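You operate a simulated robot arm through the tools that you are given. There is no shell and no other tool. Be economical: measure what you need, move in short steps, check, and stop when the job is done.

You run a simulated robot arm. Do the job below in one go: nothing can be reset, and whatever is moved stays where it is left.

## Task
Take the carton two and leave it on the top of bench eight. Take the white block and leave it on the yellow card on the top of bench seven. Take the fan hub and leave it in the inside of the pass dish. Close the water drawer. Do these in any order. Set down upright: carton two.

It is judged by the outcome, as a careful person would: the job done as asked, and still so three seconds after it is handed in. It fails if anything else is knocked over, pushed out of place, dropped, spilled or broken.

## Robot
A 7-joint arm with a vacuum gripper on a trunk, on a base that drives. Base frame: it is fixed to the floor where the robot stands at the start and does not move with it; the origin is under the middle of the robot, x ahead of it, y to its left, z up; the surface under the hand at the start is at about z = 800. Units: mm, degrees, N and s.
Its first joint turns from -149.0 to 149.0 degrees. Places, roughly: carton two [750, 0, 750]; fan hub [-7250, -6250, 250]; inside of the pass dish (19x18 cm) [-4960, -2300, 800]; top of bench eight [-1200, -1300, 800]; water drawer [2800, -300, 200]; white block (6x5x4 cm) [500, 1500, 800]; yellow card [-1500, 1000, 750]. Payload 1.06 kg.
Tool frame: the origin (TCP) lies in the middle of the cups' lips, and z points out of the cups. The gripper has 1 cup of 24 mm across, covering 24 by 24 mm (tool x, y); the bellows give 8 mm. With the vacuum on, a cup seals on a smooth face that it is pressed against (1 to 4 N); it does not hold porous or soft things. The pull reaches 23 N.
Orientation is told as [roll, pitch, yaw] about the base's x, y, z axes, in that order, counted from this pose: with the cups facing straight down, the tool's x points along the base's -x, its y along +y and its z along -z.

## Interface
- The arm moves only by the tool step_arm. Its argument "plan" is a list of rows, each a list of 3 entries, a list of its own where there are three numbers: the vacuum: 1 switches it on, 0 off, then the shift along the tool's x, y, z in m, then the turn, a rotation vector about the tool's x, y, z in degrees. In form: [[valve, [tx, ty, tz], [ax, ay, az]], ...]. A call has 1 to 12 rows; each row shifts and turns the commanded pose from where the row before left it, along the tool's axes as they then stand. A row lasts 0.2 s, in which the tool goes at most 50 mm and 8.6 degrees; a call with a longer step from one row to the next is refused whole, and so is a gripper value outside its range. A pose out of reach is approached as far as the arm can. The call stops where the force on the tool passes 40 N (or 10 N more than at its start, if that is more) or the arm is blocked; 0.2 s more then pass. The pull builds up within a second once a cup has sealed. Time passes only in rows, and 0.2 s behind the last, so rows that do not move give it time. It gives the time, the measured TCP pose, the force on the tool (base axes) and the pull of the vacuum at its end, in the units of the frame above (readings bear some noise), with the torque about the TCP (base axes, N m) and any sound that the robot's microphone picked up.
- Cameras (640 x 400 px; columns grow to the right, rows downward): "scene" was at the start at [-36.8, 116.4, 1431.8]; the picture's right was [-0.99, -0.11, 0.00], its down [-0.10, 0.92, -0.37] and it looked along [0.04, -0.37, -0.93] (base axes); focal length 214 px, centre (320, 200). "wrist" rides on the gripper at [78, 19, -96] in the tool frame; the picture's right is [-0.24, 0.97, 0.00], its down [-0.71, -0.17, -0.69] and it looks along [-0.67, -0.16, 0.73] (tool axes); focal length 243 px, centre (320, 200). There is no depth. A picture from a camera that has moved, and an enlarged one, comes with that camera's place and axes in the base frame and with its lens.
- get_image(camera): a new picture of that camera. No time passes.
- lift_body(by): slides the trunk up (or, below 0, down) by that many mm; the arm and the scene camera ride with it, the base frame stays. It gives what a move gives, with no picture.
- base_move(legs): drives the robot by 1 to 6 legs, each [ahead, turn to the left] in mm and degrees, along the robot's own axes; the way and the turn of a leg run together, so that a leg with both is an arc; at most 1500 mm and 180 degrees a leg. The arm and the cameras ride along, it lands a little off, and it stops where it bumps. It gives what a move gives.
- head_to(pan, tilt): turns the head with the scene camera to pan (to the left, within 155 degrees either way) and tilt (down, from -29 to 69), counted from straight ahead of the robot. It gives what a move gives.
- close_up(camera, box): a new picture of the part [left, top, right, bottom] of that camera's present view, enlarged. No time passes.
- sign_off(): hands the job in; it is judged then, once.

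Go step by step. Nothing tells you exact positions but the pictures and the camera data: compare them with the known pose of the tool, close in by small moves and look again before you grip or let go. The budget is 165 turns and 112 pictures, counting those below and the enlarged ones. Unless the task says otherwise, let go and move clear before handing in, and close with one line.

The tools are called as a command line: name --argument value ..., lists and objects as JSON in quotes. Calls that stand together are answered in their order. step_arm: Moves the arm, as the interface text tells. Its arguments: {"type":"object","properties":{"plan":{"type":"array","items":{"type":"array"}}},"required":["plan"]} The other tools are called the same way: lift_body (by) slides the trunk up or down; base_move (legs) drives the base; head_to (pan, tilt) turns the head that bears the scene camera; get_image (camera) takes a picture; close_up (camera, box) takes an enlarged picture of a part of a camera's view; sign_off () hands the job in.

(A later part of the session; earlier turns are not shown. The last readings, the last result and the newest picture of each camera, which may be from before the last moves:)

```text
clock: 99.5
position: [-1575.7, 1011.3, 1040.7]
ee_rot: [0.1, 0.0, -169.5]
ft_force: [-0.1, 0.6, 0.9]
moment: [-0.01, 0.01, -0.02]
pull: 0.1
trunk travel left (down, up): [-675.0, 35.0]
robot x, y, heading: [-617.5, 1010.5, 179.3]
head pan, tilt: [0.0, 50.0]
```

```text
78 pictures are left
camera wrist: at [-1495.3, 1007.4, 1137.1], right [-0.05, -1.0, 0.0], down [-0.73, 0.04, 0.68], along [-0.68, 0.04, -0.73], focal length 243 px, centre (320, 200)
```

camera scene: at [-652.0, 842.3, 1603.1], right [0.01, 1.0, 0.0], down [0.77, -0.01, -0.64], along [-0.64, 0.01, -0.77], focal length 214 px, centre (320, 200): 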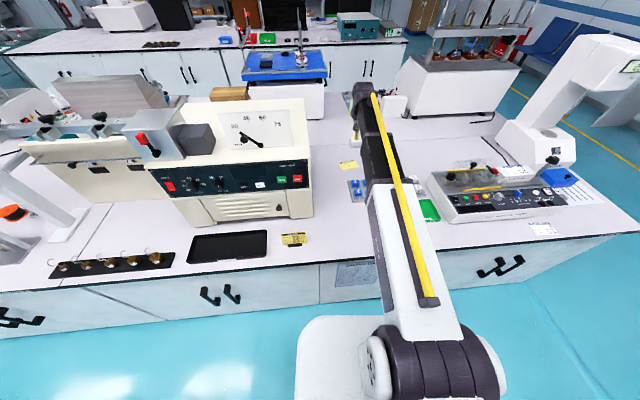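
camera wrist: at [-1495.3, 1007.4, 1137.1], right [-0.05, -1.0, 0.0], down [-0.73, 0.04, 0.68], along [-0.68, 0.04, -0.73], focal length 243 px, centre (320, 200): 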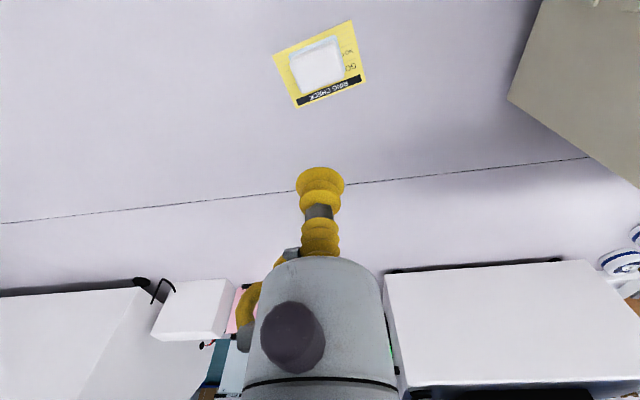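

The block sits squarely on the yellow card. Next is the water drawer, so I'll retract, back off and drive to the open end of the aisle to look toward +x.

step_arm --plan '[[0, [0, 0, 0], [0, 0, 5.5]], [0, [0, 0, 0], [0, 0, 5.5]], [0, [0.045, 0, 0], [0, 0, 0]], [0, [0.045, 0, 0], [0, 0, 0]], [0, [0.045, 0, 0], [0, 0, 0]], [0, [0.045, 0, 0], [0, 0, 0]], [0, [0.045, 0, 0], [0, 0, 0]], [0, [0.045, 0, 0], [0, 0, 0]], [0, [0.045, 0, 0], [0, 0, 0]], [0, [0.04, 0, 0], [0, 0, 0]]]'

base_move --legs '[[-355, 0], [0, 90.6], [1200, 0], [1050, 0]]'

head_to --pan 60 --tilt 22

get_image --camera "scene"

head_to --pan -15 --tilt 22

get_image --camera "scene"

```text
clock: 101.7
position: [-1217.8, 1009.8, 1040.5]
ee_rot: [-0.1, 0.0, 179.5]
ft_force: [-0.4, -0.5, 0.8]
moment: [0.01, -0.02, 0.01]
pull: 0.2
trunk travel left (down, up): [-675.0, 35.0]
robot x, y, heading: [-620.1, 1014.3, 179.6]
head pan, tilt: [0.0, 50.0]
```

```text
clock: 118.5
position: [-236.1, -1833.0, 1040.0]
ee_rot: [0.0, 0.0, -89.5]
ft_force: [0.1, 0.1, -0.2]
moment: [-0.01, 0.06, -0.01]
pull: 0.1
trunk travel left (down, up): [-675.0, 35.0]
robot x, y, heading: [-245.0, -1237.3, -89.4]
head pan, tilt: [0.0, 50.0]
```

```text
clock: 119.8
position: [-236.8, -1832.2, 1040.5]
ee_rot: [0.0, 0.1, -89.5]
ft_force: [0.7, -0.1, 0.2]
moment: [0.0, 0.02, 0.01]
pull: 0.1
trunk travel left (down, up): [-675.0, 35.0]
robot x, y, heading: [-250.0, -1231.4, -89.5]
head pan, tilt: [60.0, 22.0]
```

```text
77 pictures are left
camera scene: at [4.1, -1231.9, 1645.4], right [-0.49, -0.87, 0.0], down [-0.33, 0.18, -0.93], along [0.81, -0.46, -0.38], focal length 214 px, centre (320, 200)
```

scene: 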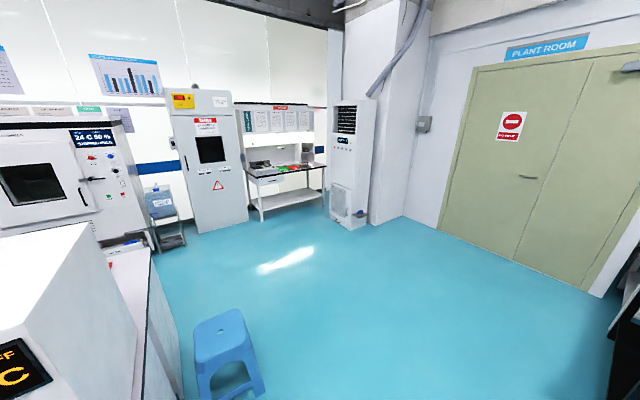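

```text
clock: 121.3
position: [-235.2, -1833.0, 1039.4]
ee_rot: [0.0, 0.0, -89.5]
ft_force: [-0.6, 0.1, -0.2]
moment: [0.0, 0.01, -0.01]
pull: 0.1
trunk travel left (down, up): [-675.0, 35.0]
robot x, y, heading: [-250.0, -1232.3, -89.5]
head pan, tilt: [-15.0, 22.0]
```

```text
76 pictures are left
camera scene: at [-99.8, -1276.0, 1645.5], right [-0.97, 0.25, 0.0], down [0.09, 0.36, -0.93], along [-0.23, -0.9, -0.37], focal length 214 px, centre (320, 200)
```

scene: 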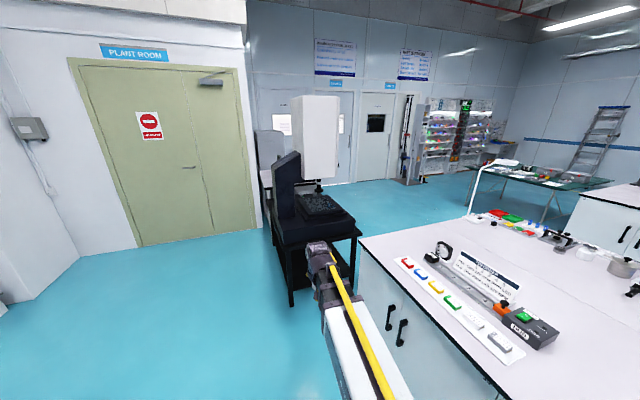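

The water drawer should be at the base of the climate chamber (picture left). I'll zoom in on it.

head_to --pan 75 --tilt 25

get_image --camera "scene"

close_up --camera "scene" --box '[90, 100, 330, 250]'

```text
clock: 122.9
position: [-236.9, -1832.4, 1040.6]
ee_rot: [0.1, 0.0, -89.5]
ft_force: [0.0, 1.0, 0.7]
moment: [-0.05, -0.02, 0.02]
pull: 0.1
trunk travel left (down, up): [-675.0, 35.0]
robot x, y, heading: [-250.3, -1232.7, -89.6]
head pan, tilt: [75.0, 25.0]
```

```text
75 pictures are left
camera scene: at [12.5, -1209.2, 1640.6], right [-0.25, -0.97, 0.0], down [-0.41, 0.11, -0.91], along [0.88, -0.23, -0.42], focal length 214 px, centre (320, 200)
```

scene: 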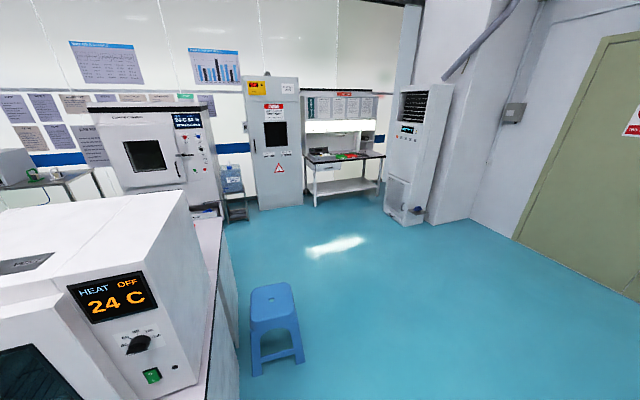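

```text
2.67 times, centred on (210, 175) of scene
camera zoom: at [12.5, -1209.2, 1640.6], right [-0.25, -0.97, 0.0], down [-0.41, 0.11, -0.91], along [0.88, -0.23, -0.42], focal length 572 px, centre (613, 267)
```

zoom: 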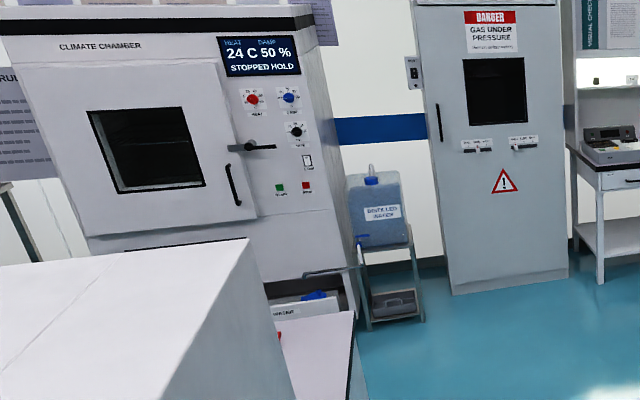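

The open drawer is at the foot of the climate chamber, with a tube leading to it from a water can. I'll drive round the stool toward it.

base_move --legs '[[500, 0], [0, 89.5], [1200, 0], [950, 0]]'

head_to --pan 55 --tilt 35

get_image --camera "scene"

```text
clock: 139.9
position: [2517.5, -1762.4, 1040.6]
ee_rot: [0.1, -0.1, -1.2]
ft_force: [-0.2, -0.3, 0.3]
moment: [-0.02, -0.03, -0.01]
pull: 0.0
trunk travel left (down, up): [-675.0, 35.0]
robot x, y, heading: [1918.3, -1755.7, -1.2]
head pan, tilt: [75.0, 25.0]
```

```text
clock: 140.7
position: [2516.6, -1762.5, 1040.2]
ee_rot: [0.0, 0.1, -1.1]
ft_force: [0.6, -0.7, 0.2]
moment: [0.0, 0.01, 0.01]
pull: 0.1
trunk travel left (down, up): [-675.0, 35.0]
robot x, y, heading: [1916.4, -1757.4, -1.3]
head pan, tilt: [55.0, 35.0]
```

```text
73 pictures are left
camera scene: at [1929.6, -1513.8, 1624.9], right [0.81, -0.59, 0.0], down [-0.34, -0.46, -0.82], along [0.48, 0.66, -0.57], focal length 214 px, centre (320, 200)
```

scene: 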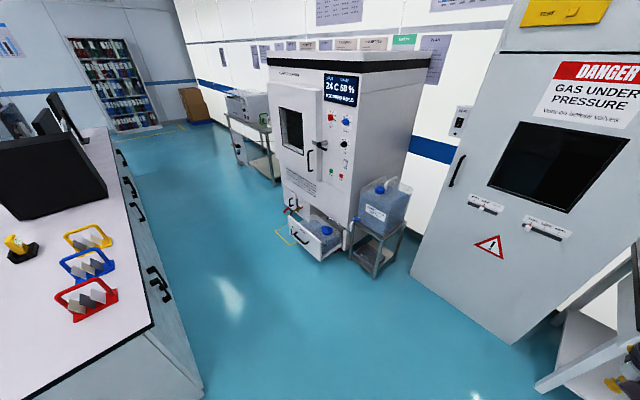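

close_up --camera "scene" --box '[260, 170, 420, 280]'

```text
3.64 times, centred on (340, 225) of scene
camera zoom: at [1929.6, -1513.8, 1624.9], right [0.81, -0.59, 0.0], down [-0.34, -0.46, -0.82], along [0.48, 0.66, -0.57], focal length 780 px, centre (247, 109)
```

zoom: 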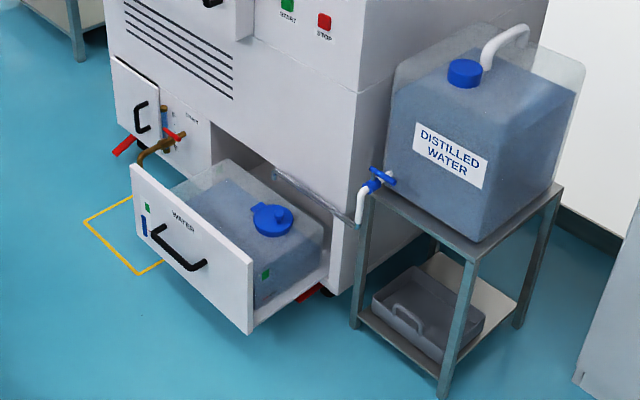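

The room runs about 5.5° off the axes. The drawer front spans roughly (2645, -537) to (2600, -70), so I'll drive into the gap in front of it and face it squarely.

base_move --legs '[[263, 0], [0, 96.8], [1398, 0], [0, -90]]'

head_to --pan 0 --tilt 60

get_image --camera "scene"

get_image --camera "wrist"

```text
clock: 157.2
position: [2640.6, -301.3, 1040.0]
ee_rot: [0.1, 0.1, 5.2]
ft_force: [-0.5, -1.0, -0.6]
moment: [0.01, 0.01, 0.01]
pull: 0.1
trunk travel left (down, up): [-675.0, 35.0]
robot x, y, heading: [2044.3, -360.1, 5.5]
head pan, tilt: [55.0, 35.0]
```

```text
clock: 158.4
position: [2640.0, -300.1, 1040.3]
ee_rot: [0.0, 0.0, 5.2]
ft_force: [-0.1, -0.1, 0.2]
moment: [0.01, 0.03, 0.01]
pull: 0.0
trunk travel left (down, up): [-675.0, 35.0]
robot x, y, heading: [2045.8, -359.4, 5.0]
head pan, tilt: [0.0, 60.0]
```

```text
71 pictures are left
camera scene: at [2052.3, -188.9, 1590.6], right [0.09, -1.0, 0.0], down [-0.86, -0.08, -0.5], along [0.5, 0.05, -0.87], focal length 214 px, centre (320, 200)
```

scene: 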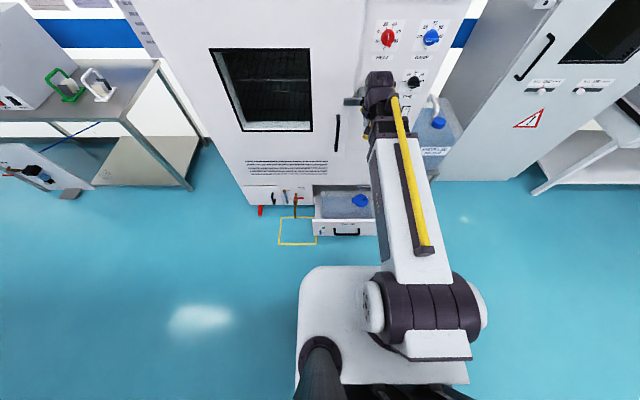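

```text
70 pictures are left
camera wrist: at [2560.5, -288.8, 1136.9], right [0.15, 0.99, 0.0], down [0.72, -0.11, 0.69], along [0.68, -0.1, -0.73], focal length 243 px, centre (320, 200)
```

wrist: 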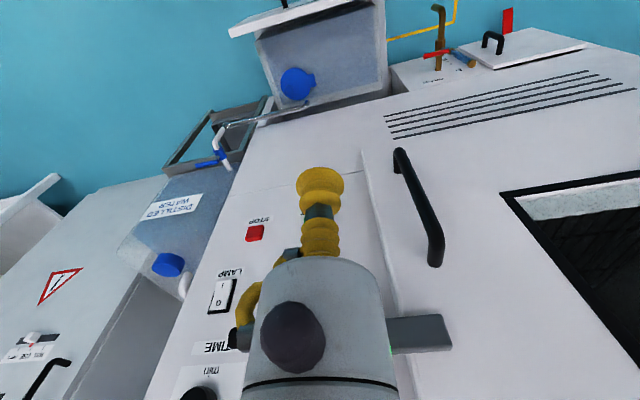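

I'll zoom in on the drawer, including the clear tube by its right side.

close_up --camera "scene" --box '[260, 160, 420, 260]'

close_up --camera "wrist" --box '[180, 0, 480, 190]'

```text
4.00 times, centred on (340, 210) of scene
camera zoom: at [2052.3, -188.9, 1590.6], right [0.09, -1.0, 0.0], down [-0.86, -0.08, -0.5], along [0.5, 0.05, -0.87], focal length 858 px, centre (240, 160)
```

zoom: 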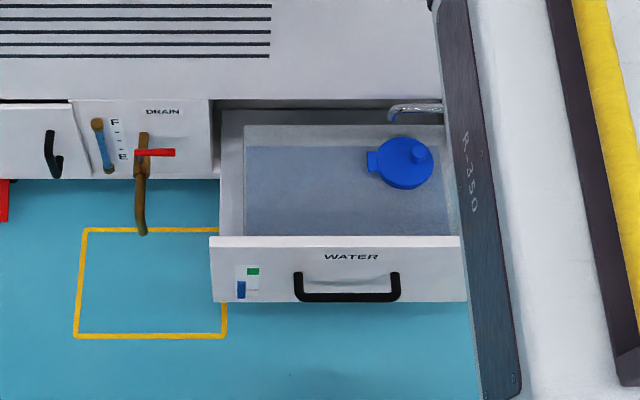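

```text
2.11 times, centred on (330, 95) of wrist
camera zoom: at [2560.5, -288.8, 1136.9], right [0.15, 0.99, 0.0], down [0.72, -0.11, 0.69], along [0.68, -0.1, -0.73], focal length 511 px, centre (299, 421)
```

zoom: 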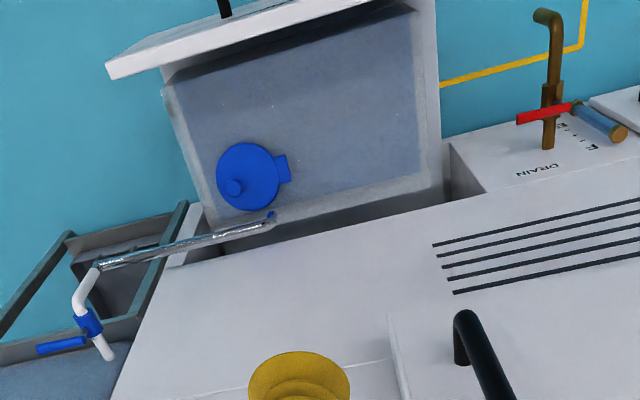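

The panel's top is near z 355 and its handle near z 220, and the fill tube at z 414 is clear above. I'll tilt the tool to point forward so I can push on the panel above the handle.

step_arm --plan '[[0, [0, 0, 0], [0, -8.2, 0]], [0, [0, 0, 0], [0, -8.2, 0]], [0, [0, 0, 0], [0, -8.2, 0]], [0, [0, 0, 0], [0, -8.2, 0]], [0, [0, 0, 0], [0, -8.2, 0]], [0, [0, 0, 0], [0, -8.2, 0]], [0, [0, 0, 0], [0, -8.2, 0]], [0, [0, 0, 0], [0, -8.2, 0]], [0, [0, 0, 0], [0, -8.2, 0]], [0, [0, 0, 0], [0, -8.2, 0]], [0, [0, 0, 0], [0, -8, 0]]]'

get_image --camera "wrist"

```text
clock: 160.8
position: [2756.9, -288.6, 1041.0]
ee_rot: [-157.6, -89.8, 162.9]
ft_force: [-0.2, -0.5, 0.5]
moment: [0.02, 0.0, -0.01]
pull: 0.1
out of reach, approached as far as the arm can: row 3, 4, 5, 6, 7, 8, 9
trunk travel left (down, up): [-675.0, 35.0]
robot x, y, heading: [2046.9, -363.2, 5.2]
head pan, tilt: [0.0, 60.0]
```

```text
67 pictures are left
camera wrist: at [2659.3, -278.0, 962.8], right [-0.09, 0.97, 0.23], down [-0.67, -0.23, 0.71], along [0.74, -0.09, 0.67], focal length 243 px, centre (320, 200)
```

wrist: 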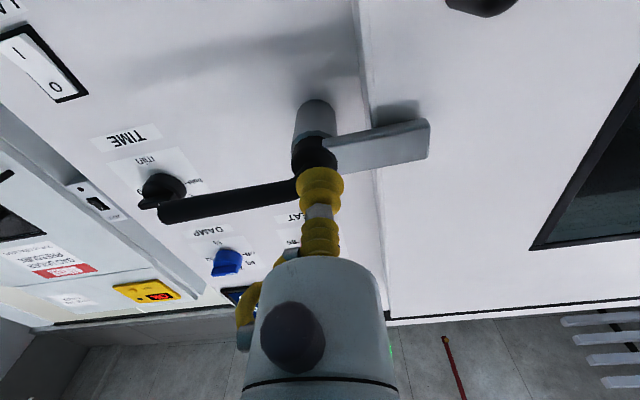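

With the tool level the arm can't come closer than about 715 mm, and the gap here is too narrow for that. I'll move to a diagonal stand near (2150, -880) and push from there.

base_move --legs '[[-60, 0], [0, -77.6], [539, 0], [0, 117]]'

head_to --pan 0 --tilt 45

get_image --camera "scene"

```text
clock: 172.7
position: [2654.9, -374.2, 1039.3]
ee_rot: [-82.1, -90.0, 126.2]
ft_force: [-1.0, 0.4, -1.1]
moment: [-0.06, -0.01, -0.01]
pull: 0.1
trunk travel left (down, up): [-675.0, 35.0]
robot x, y, heading: [2145.3, -878.7, 44.1]
head pan, tilt: [0.0, 60.0]
```

```text
clock: 173.4
position: [2654.8, -374.4, 1040.7]
ee_rot: [-87.7, -89.9, 131.9]
ft_force: [0.4, -0.8, -0.8]
moment: [-0.03, 0.03, -0.02]
pull: 0.1
trunk travel left (down, up): [-675.0, 35.0]
robot x, y, heading: [2147.5, -876.1, 44.3]
head pan, tilt: [0.0, 45.0]
```

```text
66 pictures are left
camera scene: at [2057.1, -730.4, 1610.0], right [0.7, -0.72, 0.0], down [-0.51, -0.49, -0.71], along [0.51, 0.49, -0.71], focal length 214 px, centre (320, 200)
```

scene: 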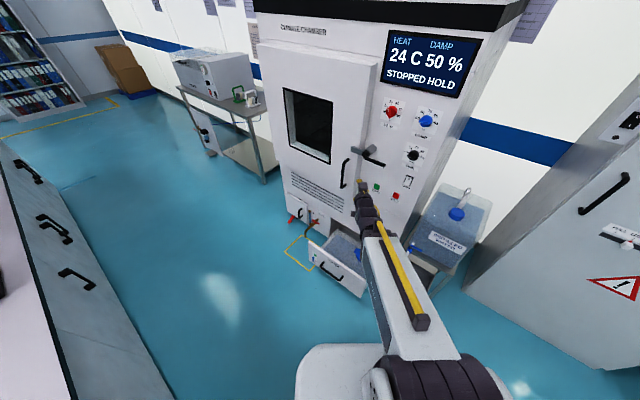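

I'll shift the tool left in front of the drawer and swing it to point straight into the drawer, still high up.

step_arm --plan '[[0, [0, 0.037, 0.003], [0, 0, 0]], [0, [0, 0.037, 0.003], [0, 0, 0]], [0, [0, 0.037, 0.003], [0, 0, 0]], [0, [0, 0.037, 0.003], [0, 0, 0]], [0, [0, 0, 0], [7.8, 0, 0]], [0, [0, 0, 0], [7.8, 0, 0]], [0, [0, 0, 0], [7.8, 0, 0]], [0, [0, 0, 0], [7.8, 0, 0]], [0, [0, 0, 0], [7.6, 0, 0]], [0, [0, 0, 0], [0, 0, 0]]]'

get_image --camera "wrist"

```text
clock: 175.6
position: [2560.2, -260.7, 1040.6]
ee_rot: [-88.9, -90.0, 94.1]
ft_force: [-0.6, 0.4, 0.1]
moment: [0.0, -0.01, 0.03]
pull: 0.1
trunk travel left (down, up): [-675.0, 35.0]
robot x, y, heading: [2150.6, -879.6, 44.0]
head pan, tilt: [0.0, 45.0]
```

```text
65 pictures are left
camera wrist: at [2463.9, -250.2, 962.7], right [-0.09, 0.97, 0.23], down [-0.67, -0.23, 0.71], along [0.74, -0.09, 0.67], focal length 243 px, centre (320, 200)
```

wrist: 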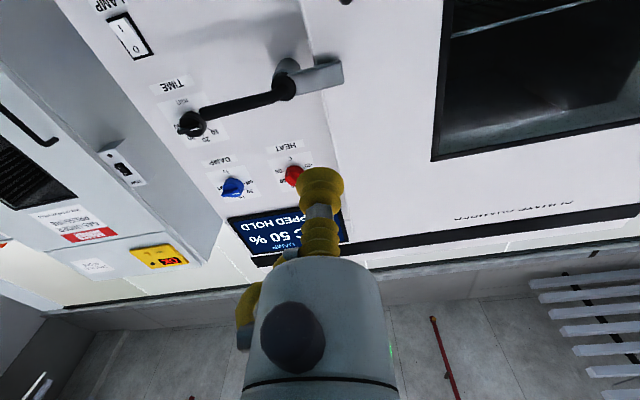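

The tool points into the drawer at (2560, -261). I'll lower the trunk.

lift_body --by -670

get_image --camera "scene"

get_image --camera "wrist"

```text
refused: -670 is not a number from -400 to 400
```

```text
64 pictures are left
camera scene: at [2057.1, -730.2, 1610.0], right [0.7, -0.72, 0.0], down [-0.51, -0.49, -0.71], along [0.51, 0.49, -0.71], focal length 214 px, centre (320, 200)
```

scene: 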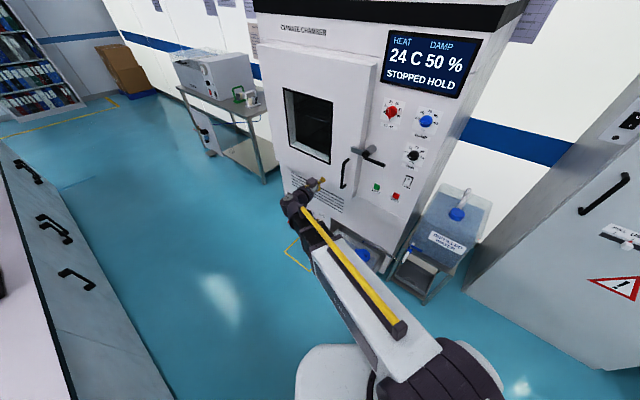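

```text
63 pictures are left
camera wrist: at [2463.9, -250.2, 962.7], right [-0.09, 0.97, 0.23], down [-0.67, -0.23, 0.71], along [0.74, -0.09, 0.67], focal length 243 px, centre (320, 200)
```

wrist: 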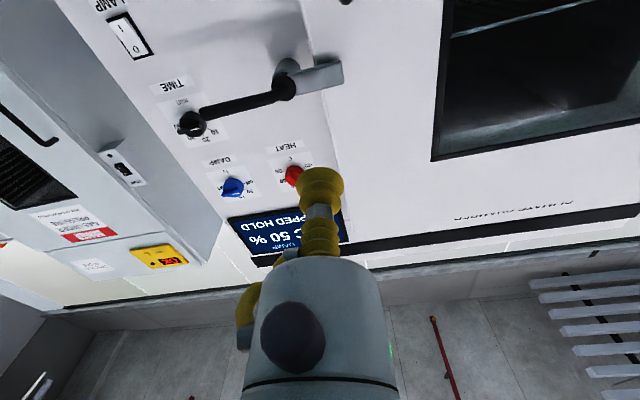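

The trunk moves at most 400 mm per call, so I'll lower it in two steps.

lift_body --by -380

lift_body --by -285

get_image --camera "scene"

get_image --camera "wrist"

```text
clock: 179.3
position: [2560.4, -260.0, 659.9]
ee_rot: [-121.3, -90.0, 126.5]
ft_force: [0.3, -0.8, -0.9]
moment: [0.02, -0.02, -0.01]
pull: 0.0
trunk travel left (down, up): [-295.0, 415.0]
robot x, y, heading: [2151.0, -878.5, 43.9]
head pan, tilt: [0.0, 45.0]
```

```text
clock: 182.2
position: [2560.5, -259.7, 374.5]
ee_rot: [-122.0, -90.0, 127.3]
ft_force: [-0.5, -0.5, 0.7]
moment: [-0.02, 0.01, 0.01]
pull: 0.0
trunk travel left (down, up): [-10.0, 700.0]
robot x, y, heading: [2146.5, -879.3, 44.2]
head pan, tilt: [0.0, 45.0]
```

```text
62 pictures are left
camera scene: at [2057.1, -730.4, 945.1], right [0.7, -0.72, 0.0], down [-0.51, -0.49, -0.71], along [0.51, 0.49, -0.71], focal length 214 px, centre (320, 200)
```

scene: 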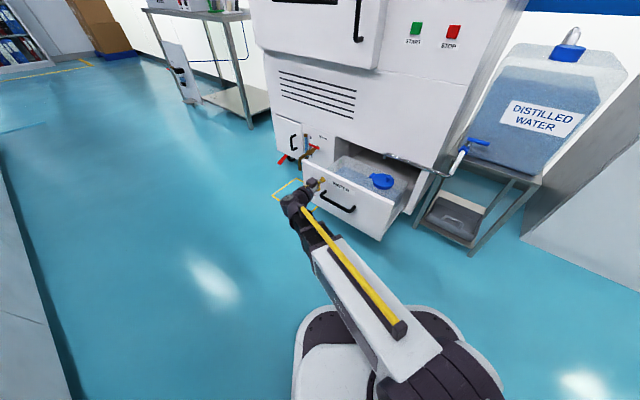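

```text
61 pictures are left
camera wrist: at [2464.1, -250.3, 297.7], right [-0.09, 0.97, 0.23], down [-0.67, -0.23, 0.71], along [0.74, -0.09, 0.67], focal length 243 px, centre (320, 200)
```

wrist: 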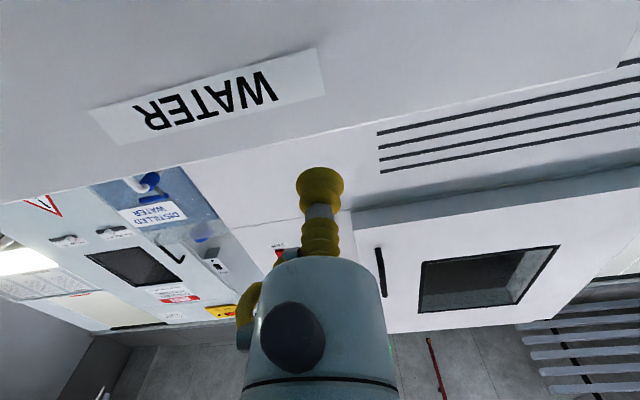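

The tool is in front of the panel, slightly above its top edge. I'll lower 40 mm and move forward to contact beside the WATER label.

step_arm --plan '[[0, [0.04, 0, 0], [0, 0, 0]], [0, [0, 0, 0.025], [0, 0, 0]], [0, [0, 0, 0.015], [0, 0, 0]], [0, [0, 0, 0.01], [0, 0, 0]], [0, [0, 0, 0], [0, 0, 0]]]'

get_image --camera "scene"

get_image --camera "wrist"

```text
clock: 183.4
position: [2611.1, -256.3, 334.3]
ee_rot: [-122.2, -90.0, 127.5]
ft_force: [-2.2, -0.9, -1.5]
moment: [-0.01, -0.02, -0.01]
pull: 0.0
trunk travel left (down, up): [-10.0, 700.0]
robot x, y, heading: [2150.7, -878.9, 44.5]
head pan, tilt: [0.0, 45.0]
```

```text
60 pictures are left
camera scene: at [2057.0, -730.4, 945.0], right [0.7, -0.72, 0.0], down [-0.51, -0.49, -0.71], along [0.51, 0.49, -0.71], focal length 214 px, centre (320, 200)
```

scene: 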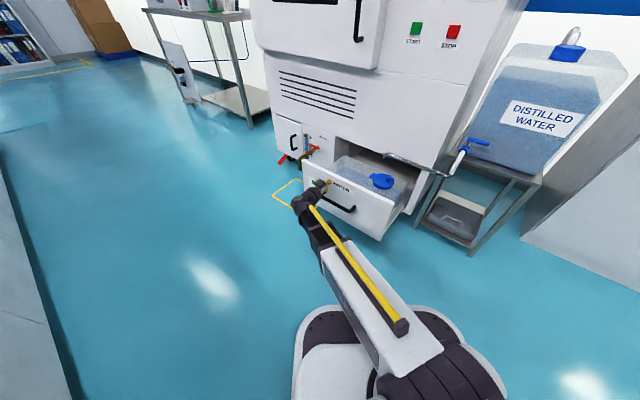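

```text
59 pictures are left
camera wrist: at [2513.8, -246.1, 257.5], right [-0.09, 0.97, 0.23], down [-0.67, -0.23, 0.71], along [0.74, -0.09, 0.67], focal length 243 px, centre (320, 200)
```

wrist: 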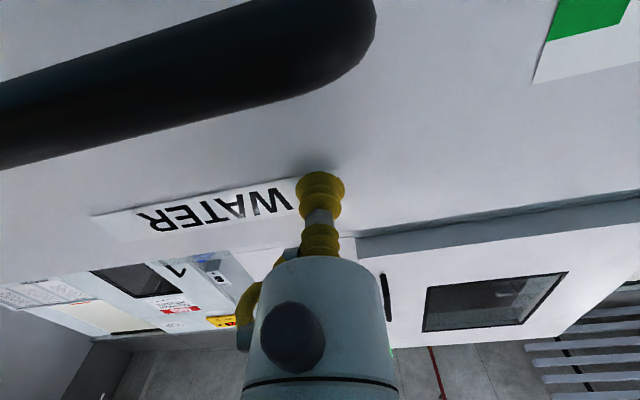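

Contact made. I'll push on in 12 mm steps.

step_arm --plan '[[0, [0, 0, 0.012], [0, 0, 0]], [0, [0, 0, 0.012], [0, 0, 0]], [0, [0, 0, 0.012], [0, 0, 0]], [0, [0, 0, 0.012], [0, 0, 0]], [0, [0, 0, 0.012], [0, 0, 0]], [0, [0, 0, 0.012], [0, 0, 0]], [0, [0, 0, 0.012], [0, 0, 0]], [0, [0, 0, 0.012], [0, 0, 0]]]'

close_up --camera "scene" --box '[260, 110, 480, 250]'

```text
clock: 185.2
position: [2707.3, -247.7, 334.4]
ee_rot: [-152.0, -90.0, 157.2]
ft_force: [-0.2, 0.4, -0.2]
moment: [0.02, -0.02, -0.01]
pull: 0.1
trunk travel left (down, up): [-10.0, 700.0]
robot x, y, heading: [2148.8, -873.7, 44.2]
head pan, tilt: [0.0, 45.0]
```

```text
2.86 times, centred on (370, 180) of scene
camera zoom: at [2057.2, -730.3, 945.0], right [0.7, -0.72, 0.0], down [-0.51, -0.49, -0.71], along [0.51, 0.49, -0.71], focal length 613 px, centre (177, 257)
```

zoom: 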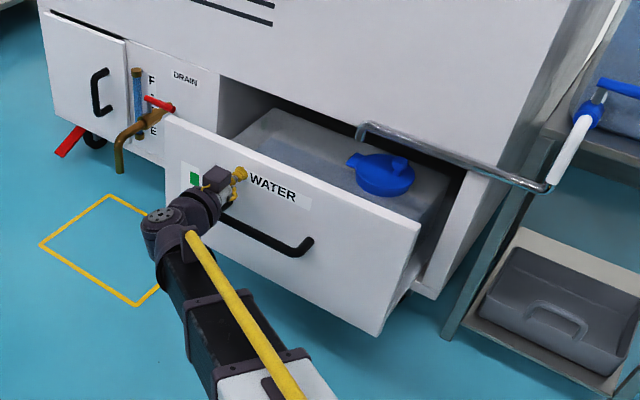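

The drawer slides freely and stays under the tube. I'll keep pushing.

step_arm --plan '[[0, [0, 0, 0.012], [0, 0, 0]], [0, [0, 0, 0.012], [0, 0, 0]], [0, [0, 0, 0.012], [0, 0, 0]], [0, [0, 0, 0.012], [0, 0, 0]], [0, [0, 0, 0.012], [0, 0, 0]], [0, [0, 0, 0.012], [0, 0, 0]], [0, [0, 0, 0.012], [0, 0, 0]]]'

close_up --camera "scene" --box '[260, 110, 480, 250]'

```text
clock: 186.8
position: [2791.7, -238.7, 333.7]
ee_rot: [-145.0, -90.0, 150.3]
ft_force: [-1.0, 0.1, 1.0]
moment: [-0.01, -0.03, -0.02]
pull: 0.1
trunk travel left (down, up): [-10.0, 700.0]
robot x, y, heading: [2150.1, -880.5, 44.2]
head pan, tilt: [0.0, 45.0]
```

```text
2.86 times, centred on (370, 180) of scene
camera zoom: at [2057.1, -730.3, 945.0], right [0.7, -0.72, 0.0], down [-0.51, -0.49, -0.71], along [0.51, 0.49, -0.71], focal length 613 px, centre (177, 257)
```

zoom: 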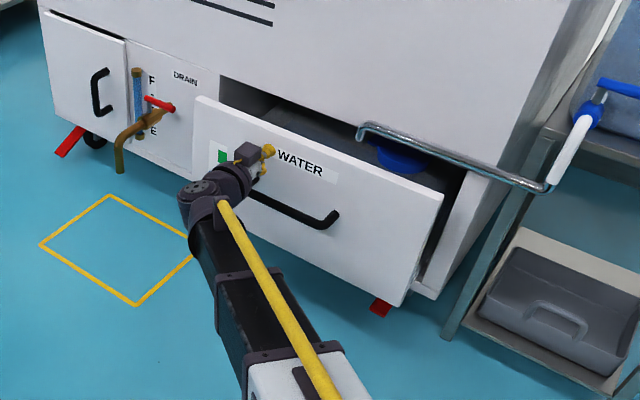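

About 75 mm remains. I'll continue with shorter steps near the end.

step_arm --plan '[[0, [0, 0, 0.012], [0, 0, 0]], [0, [0, 0, 0.012], [0, 0, 0]], [0, [0, 0, 0.012], [0, 0, 0]], [0, [0, 0, 0.008], [0, 0, 0]], [0, [0, 0, 0.006], [0, 0, 0]], [0, [0, 0, 0], [0, 0, 0]]]'

close_up --camera "scene" --box '[300, 110, 460, 210]'

```text
clock: 188.2
position: [2839.8, -235.0, 336.3]
ee_rot: [-114.9, -90.0, 120.1]
ft_force: [-2.8, 0.4, -0.7]
moment: [0.02, -0.04, -0.03]
pull: 0.1
trunk travel left (down, up): [-10.0, 700.0]
robot x, y, heading: [2147.2, -880.2, 43.9]
head pan, tilt: [0.0, 45.0]
```

```text
4.00 times, centred on (380, 160) of scene
camera zoom: at [2057.1, -730.3, 945.0], right [0.7, -0.72, 0.0], down [-0.51, -0.49, -0.71], along [0.51, 0.49, -0.71], focal length 858 px, centre (80, 360)
```

zoom: 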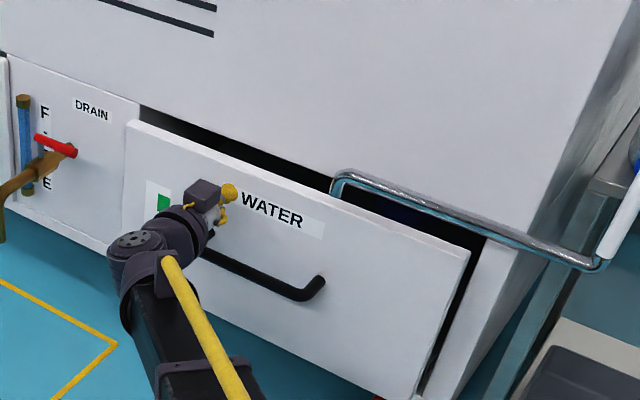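

The panel has already passed under the tube end and the remaining gap is small. I'll push until the force rises.

step_arm --plan '[[0, [0, 0, 0.008], [0, 0, 0]], [0, [0, 0, 0.006], [0, 0, 0]], [0, [0, 0, 0.006], [0, 0, 0]], [0, [0, 0, 0.005], [0, 0, 0]], [0, [0, 0, 0], [0, 0, 0]]]'

close_up --camera "scene" --box '[300, 110, 460, 210]'

```text
clock: 189.4
position: [2862.7, -232.2, 335.6]
ee_rot: [-140.8, -89.9, 146.1]
ft_force: [-39.1, -10.8, -2.7]
moment: [0.03, -0.1, 0.19]
pull: 0.1
trunk travel left (down, up): [-10.0, 700.0]
robot x, y, heading: [2144.5, -877.3, 44.5]
head pan, tilt: [0.0, 45.0]
```

```text
4.00 times, centred on (380, 160) of scene
camera zoom: at [2055.8, -730.9, 944.9], right [0.7, -0.72, 0.0], down [-0.51, -0.49, -0.71], along [0.51, 0.49, -0.71], focal length 858 px, centre (80, 360)
```

zoom: 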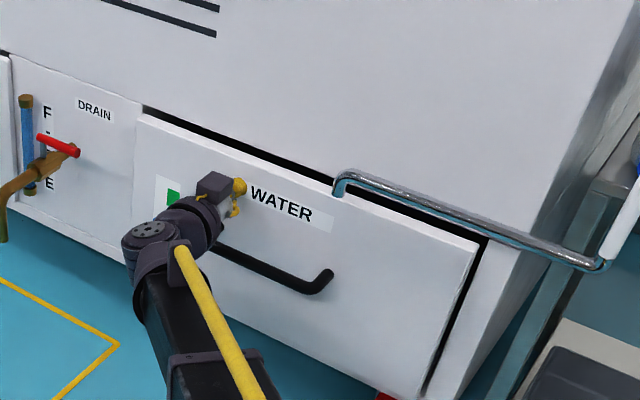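

The force jumped to 39 N, so it's either fully closed or blocked. I'll inspect the edges closely.

close_up --camera "scene" --box '[325, 128, 389, 168]'

close_up --camera "scene" --box '[370, 140, 450, 210]'

get_image --camera "wrist"

```text
10.00 times, centred on (357, 148) of scene
camera zoom: at [2055.8, -730.9, 944.9], right [0.7, -0.72, 0.0], down [-0.51, -0.49, -0.71], along [0.51, 0.49, -0.71], focal length 2145 px, centre (-50, 720)
```

zoom: 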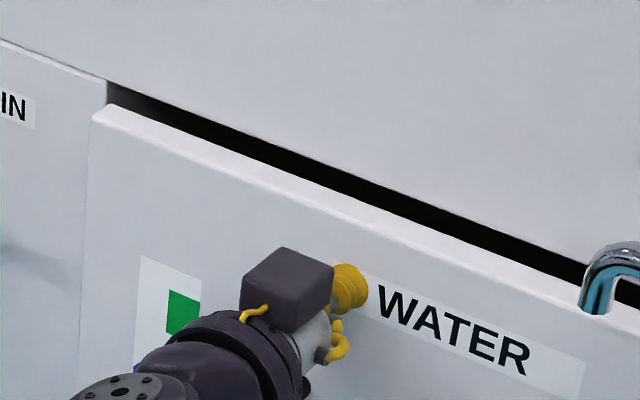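

```text
5.71 times, centred on (410, 175) of scene
camera zoom: at [2055.8, -730.9, 944.9], right [0.7, -0.72, 0.0], down [-0.51, -0.49, -0.71], along [0.51, 0.49, -0.71], focal length 1226 px, centre (-194, 343)
```

zoom: 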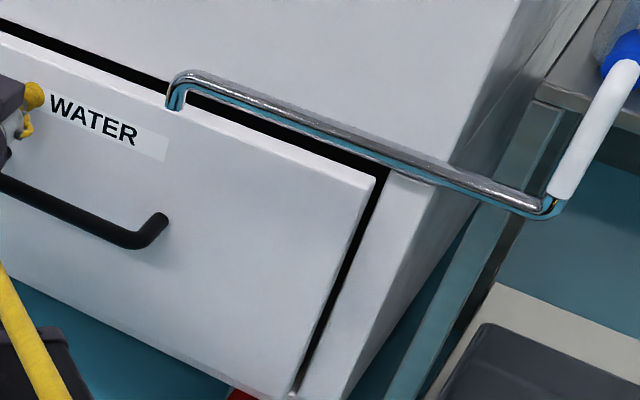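

```text
52 pictures are left
camera wrist: at [2765.1, -222.1, 257.9], right [-0.09, 0.97, 0.23], down [-0.67, -0.23, 0.71], along [0.74, -0.09, 0.67], focal length 243 px, centre (320, 200)
```

wrist: 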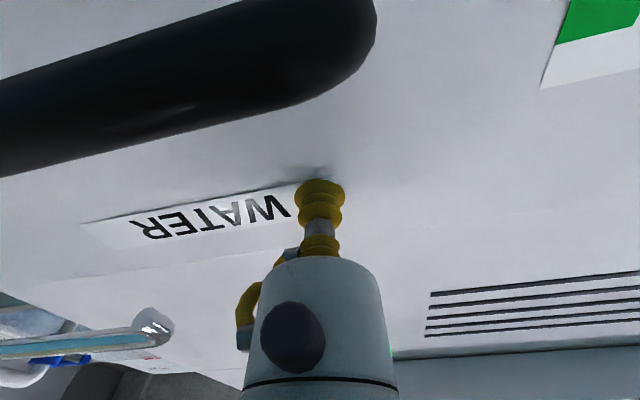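

It protrudes about one panel thickness, so I can't tell yet whether it's at its stop. I'll push a few millimetres more and see if it gives.

step_arm --plan '[[0, [0, 0, 0.003], [0, 0, 0]], [0, [0, 0, 0.003], [0, 0, 0]], [0, [0, 0, 0], [0, 0, 0]]]'

```text
clock: 189.7
position: [2861.7, -231.6, 335.0]
ee_rot: [-68.3, -90.0, 73.8]
ft_force: [-12.1, -2.0, 2.5]
moment: [-0.01, 0.04, 0.0]
pull: 0.1
trunk travel left (down, up): [-10.0, 700.0]
robot x, y, heading: [2148.8, -881.2, 44.5]
head pan, tilt: [0.0, 45.0]
stopped in row 1: the force on the tool passed its limit at 54 N (the readings are from after the stop); the commanded pose is now the measured one
```

It's a firm stop. I'll back the tool off and check how the panel sits.

step_arm --plan '[[0, [0, 0, -0.03], [0, 0, 0]], [0, [0, 0, -0.04], [0, 0, 0]], [0, [0, 0, -0.045], [0, 0, 0]], [0, [0, 0, -0.045], [0, 0, 0]], [0, [0, 0, 0], [0, 0, 0]]]'

close_up --camera "scene" --box '[300, 100, 460, 210]'

get_image --camera "wrist"

```text
clock: 190.9
position: [2702.3, -245.6, 334.1]
ee_rot: [-13.2, -90.0, 18.5]
ft_force: [0.6, -1.0, 0.3]
moment: [-0.01, 0.02, 0.02]
pull: 0.0
trunk travel left (down, up): [-10.0, 700.0]
robot x, y, heading: [2147.1, -883.4, 44.1]
head pan, tilt: [0.0, 45.0]
```

```text
3.64 times, centred on (380, 155) of scene
camera zoom: at [2056.2, -730.9, 945.0], right [0.7, -0.72, 0.0], down [-0.51, -0.49, -0.71], along [0.51, 0.49, -0.71], focal length 780 px, centre (102, 364)
```

zoom: 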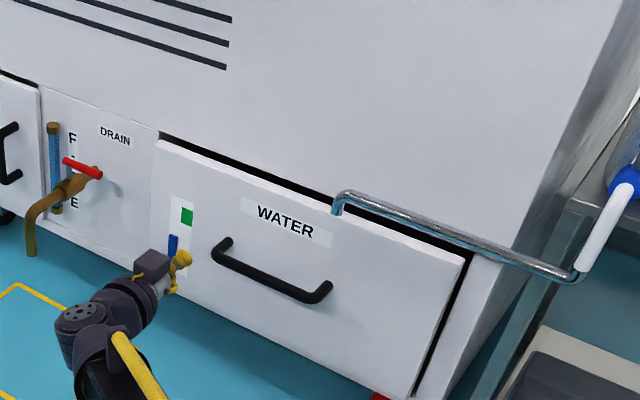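

```text
50 pictures are left
camera wrist: at [2605.5, -236.4, 256.6], right [-0.09, 0.97, 0.23], down [-0.67, -0.23, 0.71], along [0.74, -0.09, 0.67], focal length 243 px, centre (320, 200)
```

wrist: 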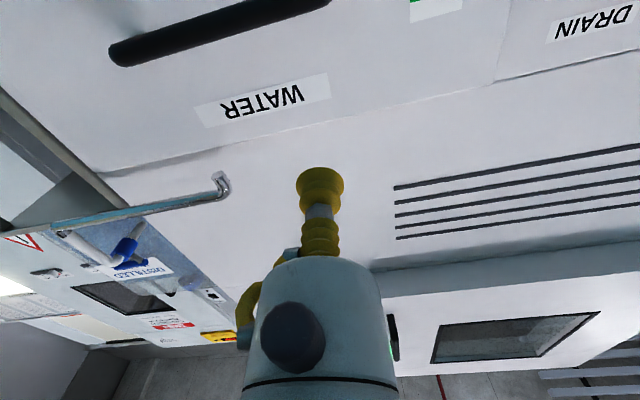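

The panel sits like the neighbouring drain door, which also stands proud with a top gap, so the drawer is closed. I'll pull back, raise the trunk and restore the tool to pointing down.

step_arm --plan '[[0, [0, 0, -0.045], [0, 0, 0]], [0, [0, 0, -0.045], [0, 0, 0]], [0, [0, 0, -0.04], [0, 0, 0]], [0, [0, 0, 0], [0, 0, 0]]]'

lift_body --by 380

lift_body --by 240

step_arm --plan '[[0, [0, 0, 0], [-7.8, 0, 0]], [0, [0, 0, 0], [-7.8, 0, 0]], [0, [0, 0, 0], [-7.8, 0, 0]], [0, [0, 0, 0], [-7.8, 0, 0]], [0, [0, 0, 0], [-7.6, 0, 0]], [0, [0, -0.03, 0], [0, 0, 0]], [0, [0, -0.03, 0], [0, 0, 0]], [0, [0, -0.03, 0], [0, 0, 0]], [0, [0, -0.03, 0], [0, 0, 0]]]'

step_arm --plan '[[0, [0, 0, 0], [0, 8.2, 0]], [0, [0, 0, 0], [0, 8.2, 0]], [0, [0, 0, 0], [0, 8.2, 0]], [0, [0, 0, 0], [0, 8.2, 0]], [0, [0, 0, 0], [0, 8.2, 0]], [0, [0, 0, 0], [0, 8.2, 0]], [0, [0, 0, 0], [0, 8.2, 0]], [0, [0, 0, 0], [0, 8.2, 0]], [0, [0, 0, 0], [0, 8.2, 0]], [0, [0, 0, 0], [0, 8.2, 0]], [0, [0, 0, 0], [0, 8, 0]]]'

```text
clock: 191.9
position: [2574.9, -259.3, 334.6]
ee_rot: [-21.5, -90.1, 27.0]
ft_force: [0.0, 0.0, 0.2]
moment: [-0.04, -0.03, 0.0]
pull: 0.0
trunk travel left (down, up): [-10.0, 700.0]
robot x, y, heading: [2147.3, -879.5, 44.5]
head pan, tilt: [0.0, 45.0]
```

```text
clock: 195.6
position: [2575.7, -257.8, 713.9]
ee_rot: [-17.4, -90.0, 22.9]
ft_force: [1.0, -0.1, -1.0]
moment: [0.0, 0.0, 0.0]
pull: 0.1
trunk travel left (down, up): [-390.0, 320.0]
robot x, y, heading: [2145.4, -877.5, 44.1]
head pan, tilt: [0.0, 45.0]
```

```text
clock: 198.1
position: [2575.8, -258.6, 954.3]
ee_rot: [-20.6, -90.0, 26.0]
ft_force: [0.2, 0.1, 0.2]
moment: [0.0, -0.01, -0.05]
pull: 0.1
trunk travel left (down, up): [-630.0, 80.0]
robot x, y, heading: [2149.9, -881.1, 44.3]
head pan, tilt: [0.0, 45.0]
```

```text
clock: 200.1
position: [2659.4, -345.8, 953.2]
ee_rot: [22.9, -89.9, 21.3]
ft_force: [0.1, -0.1, 0.1]
moment: [-0.02, 0.04, -0.02]
pull: 0.0
trunk travel left (down, up): [-630.0, 80.0]
robot x, y, heading: [2147.9, -879.5, 44.4]
head pan, tilt: [0.0, 45.0]
```

```text
clock: 202.5
position: [2579.7, -291.5, 921.4]
ee_rot: [-11.8, -14.1, 39.3]
ft_force: [-0.1, -0.4, -0.2]
moment: [0.01, -0.03, -0.03]
pull: 0.1
out of reach, approached as far as the arm can: row 2, 3, 4, 5, 6, 7, 8, 9, 10, 11
trunk travel left (down, up): [-630.0, 80.0]
robot x, y, heading: [2146.3, -886.0, 44.2]
head pan, tilt: [0.0, 45.0]
```

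The arm lagged on the way back to vertical. I'll give it a still moment and see where it settles.

step_arm --plan '[[0, [0, 0, 0], [0, 0, 0]], [0, [0, 0, 0], [0, 0, 0]]]'

head_to --pan 0 --tilt 50

get_image --camera "scene"

```text
clock: 203.1
position: [2580.1, -291.6, 921.8]
ee_rot: [-11.9, -14.2, 39.4]
ft_force: [-0.3, 0.3, -0.6]
moment: [-0.02, -0.01, 0.0]
pull: 0.0
trunk travel left (down, up): [-630.0, 80.0]
robot x, y, heading: [2146.8, -879.4, 44.2]
head pan, tilt: [0.0, 45.0]
```

```text
clock: 203.8
position: [2580.1, -290.5, 921.5]
ee_rot: [-11.9, -14.3, 39.4]
ft_force: [-0.1, 0.2, -0.2]
moment: [0.02, 0.02, 0.01]
pull: 0.0
trunk travel left (down, up): [-630.0, 80.0]
robot x, y, heading: [2147.8, -881.2, 44.4]
head pan, tilt: [0.0, 50.0]
```

```text
49 pictures are left
camera scene: at [2053.1, -733.9, 1558.1], right [0.7, -0.72, 0.0], down [-0.55, -0.54, -0.64], along [0.46, 0.45, -0.77], focal length 214 px, centre (320, 200)
```

scene: 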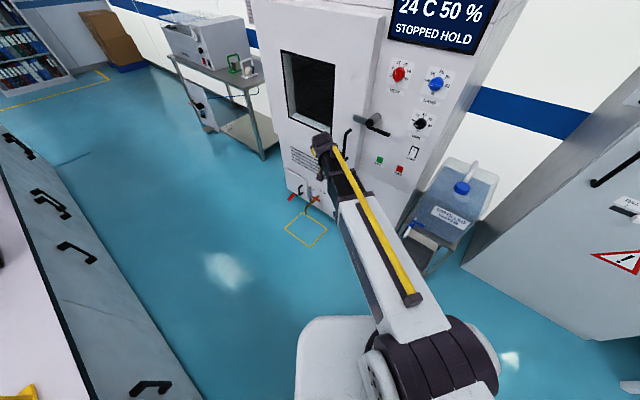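

I'll level the tool with small turns, first roll and then pitch.

step_arm --plan '[[0, [0, 0, -0.01], [-6, 0, 0]], [0, [0, 0, -0.01], [-5.9, 0, 0]], [0, [0, 0, -0.01], [0, 7, 0]], [0, [0, 0, -0.01], [0, 7.2, 0]], [0, [0, 0, 0], [0, 0, 0]]]'

```text
clock: 204.9
position: [2563.4, -286.0, 946.9]
ee_rot: [-15.6, -4.5, 37.7]
ft_force: [-0.8, 0.2, -0.1]
moment: [0.03, -0.01, 0.01]
pull: 0.0
out of reach, approached as far as the arm can: row 1, 2, 4
trunk travel left (down, up): [-630.0, 80.0]
robot x, y, heading: [2145.3, -880.2, 44.3]
head pan, tilt: [0.0, 50.0]
```

A wrist joint seems to be at its limit. I'll swing the hand back in front of the robot and then level it.

step_arm --plan '[[0, [0.01, -0.034, 0], [0, 0, 0]], [0, [0.01, -0.034, 0], [0, 0, 0]], [0, [0.01, -0.034, 0], [0, 0, 0]], [0, [0.01, -0.034, 0], [0, 0, 0]], [0, [0.01, -0.034, 0], [0, 0, 0]], [0, [0, 0, 0], [-5, 0, 0]], [0, [0, 0, 0], [-5, 0, 0]], [0, [0, 0, 0], [-5, 0, 0]], [0, [0, 0, 0], [0, 4.5, 0]], [0, [0, 0, 0], [0, 0, 0]]]'

```text
clock: 207.2
position: [2619.2, -448.8, 988.0]
ee_rot: [-16.3, -0.3, 36.5]
ft_force: [-0.6, -0.3, -0.5]
moment: [0.01, -0.01, 0.0]
pull: 0.1
out of reach, approached as far as the arm can: row 6, 7, 8
trunk travel left (down, up): [-630.0, 80.0]
robot x, y, heading: [2148.0, -878.9, 44.4]
head pan, tilt: [0.0, 50.0]
```

Roll is still stuck, so I'll extend a little further out and try the correction there.

step_arm --plan '[[0, [-0.035, 0, 0], [0, 0, 0]], [0, [-0.035, 0, 0], [0, 0, 0]], [0, [-0.03, 0, 0], [0, 0, 0]], [0, [0, 0, 0], [-4, 0, 0]], [0, [0, 0, 0], [-4, 0, 0]], [0, [0, 0, 0], [-4, 0, 0]], [0, [0, 0, 0], [-4, 0, 0]], [0, [0, 0, 0], [0, 0, 0]]]'

get_image --camera "scene"

```text
clock: 208.9
position: [2700.3, -388.1, 988.7]
ee_rot: [-16.3, -0.3, 36.5]
ft_force: [-0.6, -0.3, -0.3]
moment: [-0.02, 0.01, 0.02]
pull: 0.1
out of reach, approached as far as the arm can: row 4, 5, 6, 7
trunk travel left (down, up): [-630.0, 80.0]
robot x, y, heading: [2152.2, -880.6, 44.2]
head pan, tilt: [0.0, 50.0]
```

```text
48 pictures are left
camera scene: at [2053.1, -733.9, 1558.1], right [0.7, -0.72, 0.0], down [-0.55, -0.54, -0.64], along [0.46, 0.45, -0.77], focal length 214 px, centre (320, 200)
```

scene: 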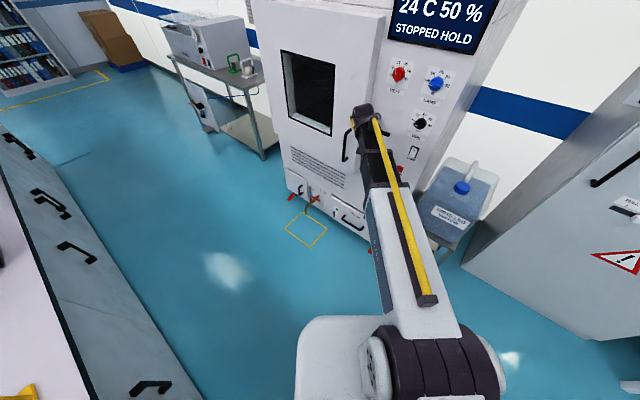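

The sign may simply be the other way. I'll test a small opposite roll.

step_arm --plan '[[0, [0, 0, 0], [5, 0, 0]], [0, [0, 0, 0], [0, 0, 0]]]'

```text
clock: 209.6
position: [2699.1, -387.9, 987.7]
ee_rot: [-21.3, -0.4, 36.5]
ft_force: [-0.1, -1.0, 0.2]
moment: [0.01, 0.04, -0.02]
pull: 0.1
trunk travel left (down, up): [-630.0, 80.0]
robot x, y, heading: [2148.4, -877.8, 44.4]
head pan, tilt: [0.0, 50.0]
```

Roll the other way is free, so one wrist joint is at a stop. I'll try turning about the tool axis first and then rolling back.

step_arm --plan '[[0, [0, 0, 0], [0, 0, -8]], [0, [0, 0, 0], [0, 0, -8]], [0, [0, 0, 0], [-5, 0, 0]], [0, [0, 0, 0], [-5, 0, 0]], [0, [0, 0, 0], [0, 0, 0]]]'

```text
clock: 210.8
position: [2685.9, -374.7, 981.6]
ee_rot: [-16.3, 0.0, 38.9]
ft_force: [0.1, -0.2, -0.7]
moment: [0.0, 0.06, 0.03]
pull: 0.0
out of reach, approached as far as the arm can: row 1, 2, 4
trunk travel left (down, up): [-630.0, 80.0]
robot x, y, heading: [2148.0, -874.5, 44.3]
head pan, tilt: [0.0, 50.0]
```

Turning that way is blocked too, so the last wrist joint is at its stop. I'll turn the other way and then roll.

step_arm --plan '[[0, [0, 0, 0], [0, 0, 8]], [0, [0, 0, 0], [0, 0, 8]], [0, [0, 0, 0], [0, 0, 8]], [0, [0, 0, 0], [-5.5, 0, 0]], [0, [0, 0, 0], [-5.5, 0, 0]], [0, [0, 0, 0], [-5.3, 0, 0]], [0, [0, 0, 0], [0, 0, 0]]]'

```text
clock: 212.3
position: [2684.0, -372.8, 981.0]
ee_rot: [-12.0, -11.4, 16.8]
ft_force: [0.0, 0.7, -1.3]
moment: [0.0, -0.02, 0.0]
pull: 0.0
out of reach, approached as far as the arm can: row 4, 5, 6
trunk travel left (down, up): [-630.0, 80.0]
robot x, y, heading: [2146.0, -873.9, 44.3]
head pan, tilt: [0.0, 50.0]
```

The wrist went round its stop on the way back, so it has to be unwound the long way. I'll first turn the robot to open floor, away from the chamber, then roll the tool to the right.

base_move --legs '[[0, -134.3]]'

step_arm --plan '[[0, [0, 0, 0], [0, 0, -7.4]], [0, [0, 0, 0], [0, 0, -7.4]], [0, [0, 0, 0], [0, 0, -6]], [0, [0, 0, 0], [8, 0, 0]], [0, [0, 0, 0], [8, 0, 0]], [0, [0, 0, 0], [8, 0, 0]], [0, [0, 0, 0], [8, 0, 0]], [0, [0, 0, 0], [8, 0, 0]], [0, [0, 0, 0], [8, 0, 0]], [0, [0, 0, 0], [8, 0, 0]], [0, [0, 0, 0], [8, 0, 0]]]'

```text
clock: 218.4
position: [2116.0, -1616.3, 981.7]
ee_rot: [-12.0, -11.4, -119.0]
ft_force: [0.5, -0.8, -0.4]
moment: [0.02, 0.01, 0.03]
pull: 0.0
trunk travel left (down, up): [-630.0, 80.0]
robot x, y, heading: [2145.3, -879.6, -91.3]
head pan, tilt: [0.0, 50.0]
```

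```text
clock: 220.8
position: [2117.4, -1616.1, 981.3]
ee_rot: [-79.5, -6.5, -98.5]
ft_force: [0.4, -0.2, 0.2]
moment: [-0.01, 0.01, 0.01]
pull: 0.1
trunk travel left (down, up): [-630.0, 80.0]
robot x, y, heading: [2147.5, -882.9, -91.6]
head pan, tilt: [0.0, 50.0]
```

All of that was reachable. Next I'll swing the tool from pointing right to pointing forward.

step_arm --plan '[[0, [0, 0, 0], [0, -7.88, -1.39]], [0, [0, 0, 0], [0, -7.88, -1.39]], [0, [0, 0, 0], [0, -7.88, -1.39]], [0, [0, 0, 0], [0, -7.88, -1.39]], [0, [0, 0, 0], [0, -7.88, -1.39]], [0, [0, 0, 0], [0, -7.88, -1.39]], [0, [0, 0, 0], [0, -7.88, -1.39]], [0, [0, 0, 0], [0, -7.88, -1.39]], [0, [0, 0, 0], [0, -7.88, -1.39]], [0, [0, 0, 0], [0, -7.88, -1.39]], [0, [0, 0, 0], [0, -7.88, -1.39]]]'

```text
clock: 223.2
position: [2116.3, -1616.3, 981.8]
ee_rot: [-86.2, -1.1, -10.3]
ft_force: [0.0, 0.1, 0.7]
moment: [-0.03, -0.03, -0.01]
pull: 0.0
trunk travel left (down, up): [-630.0, 80.0]
robot x, y, heading: [2149.1, -869.8, -91.5]
head pan, tilt: [0.0, 50.0]
```

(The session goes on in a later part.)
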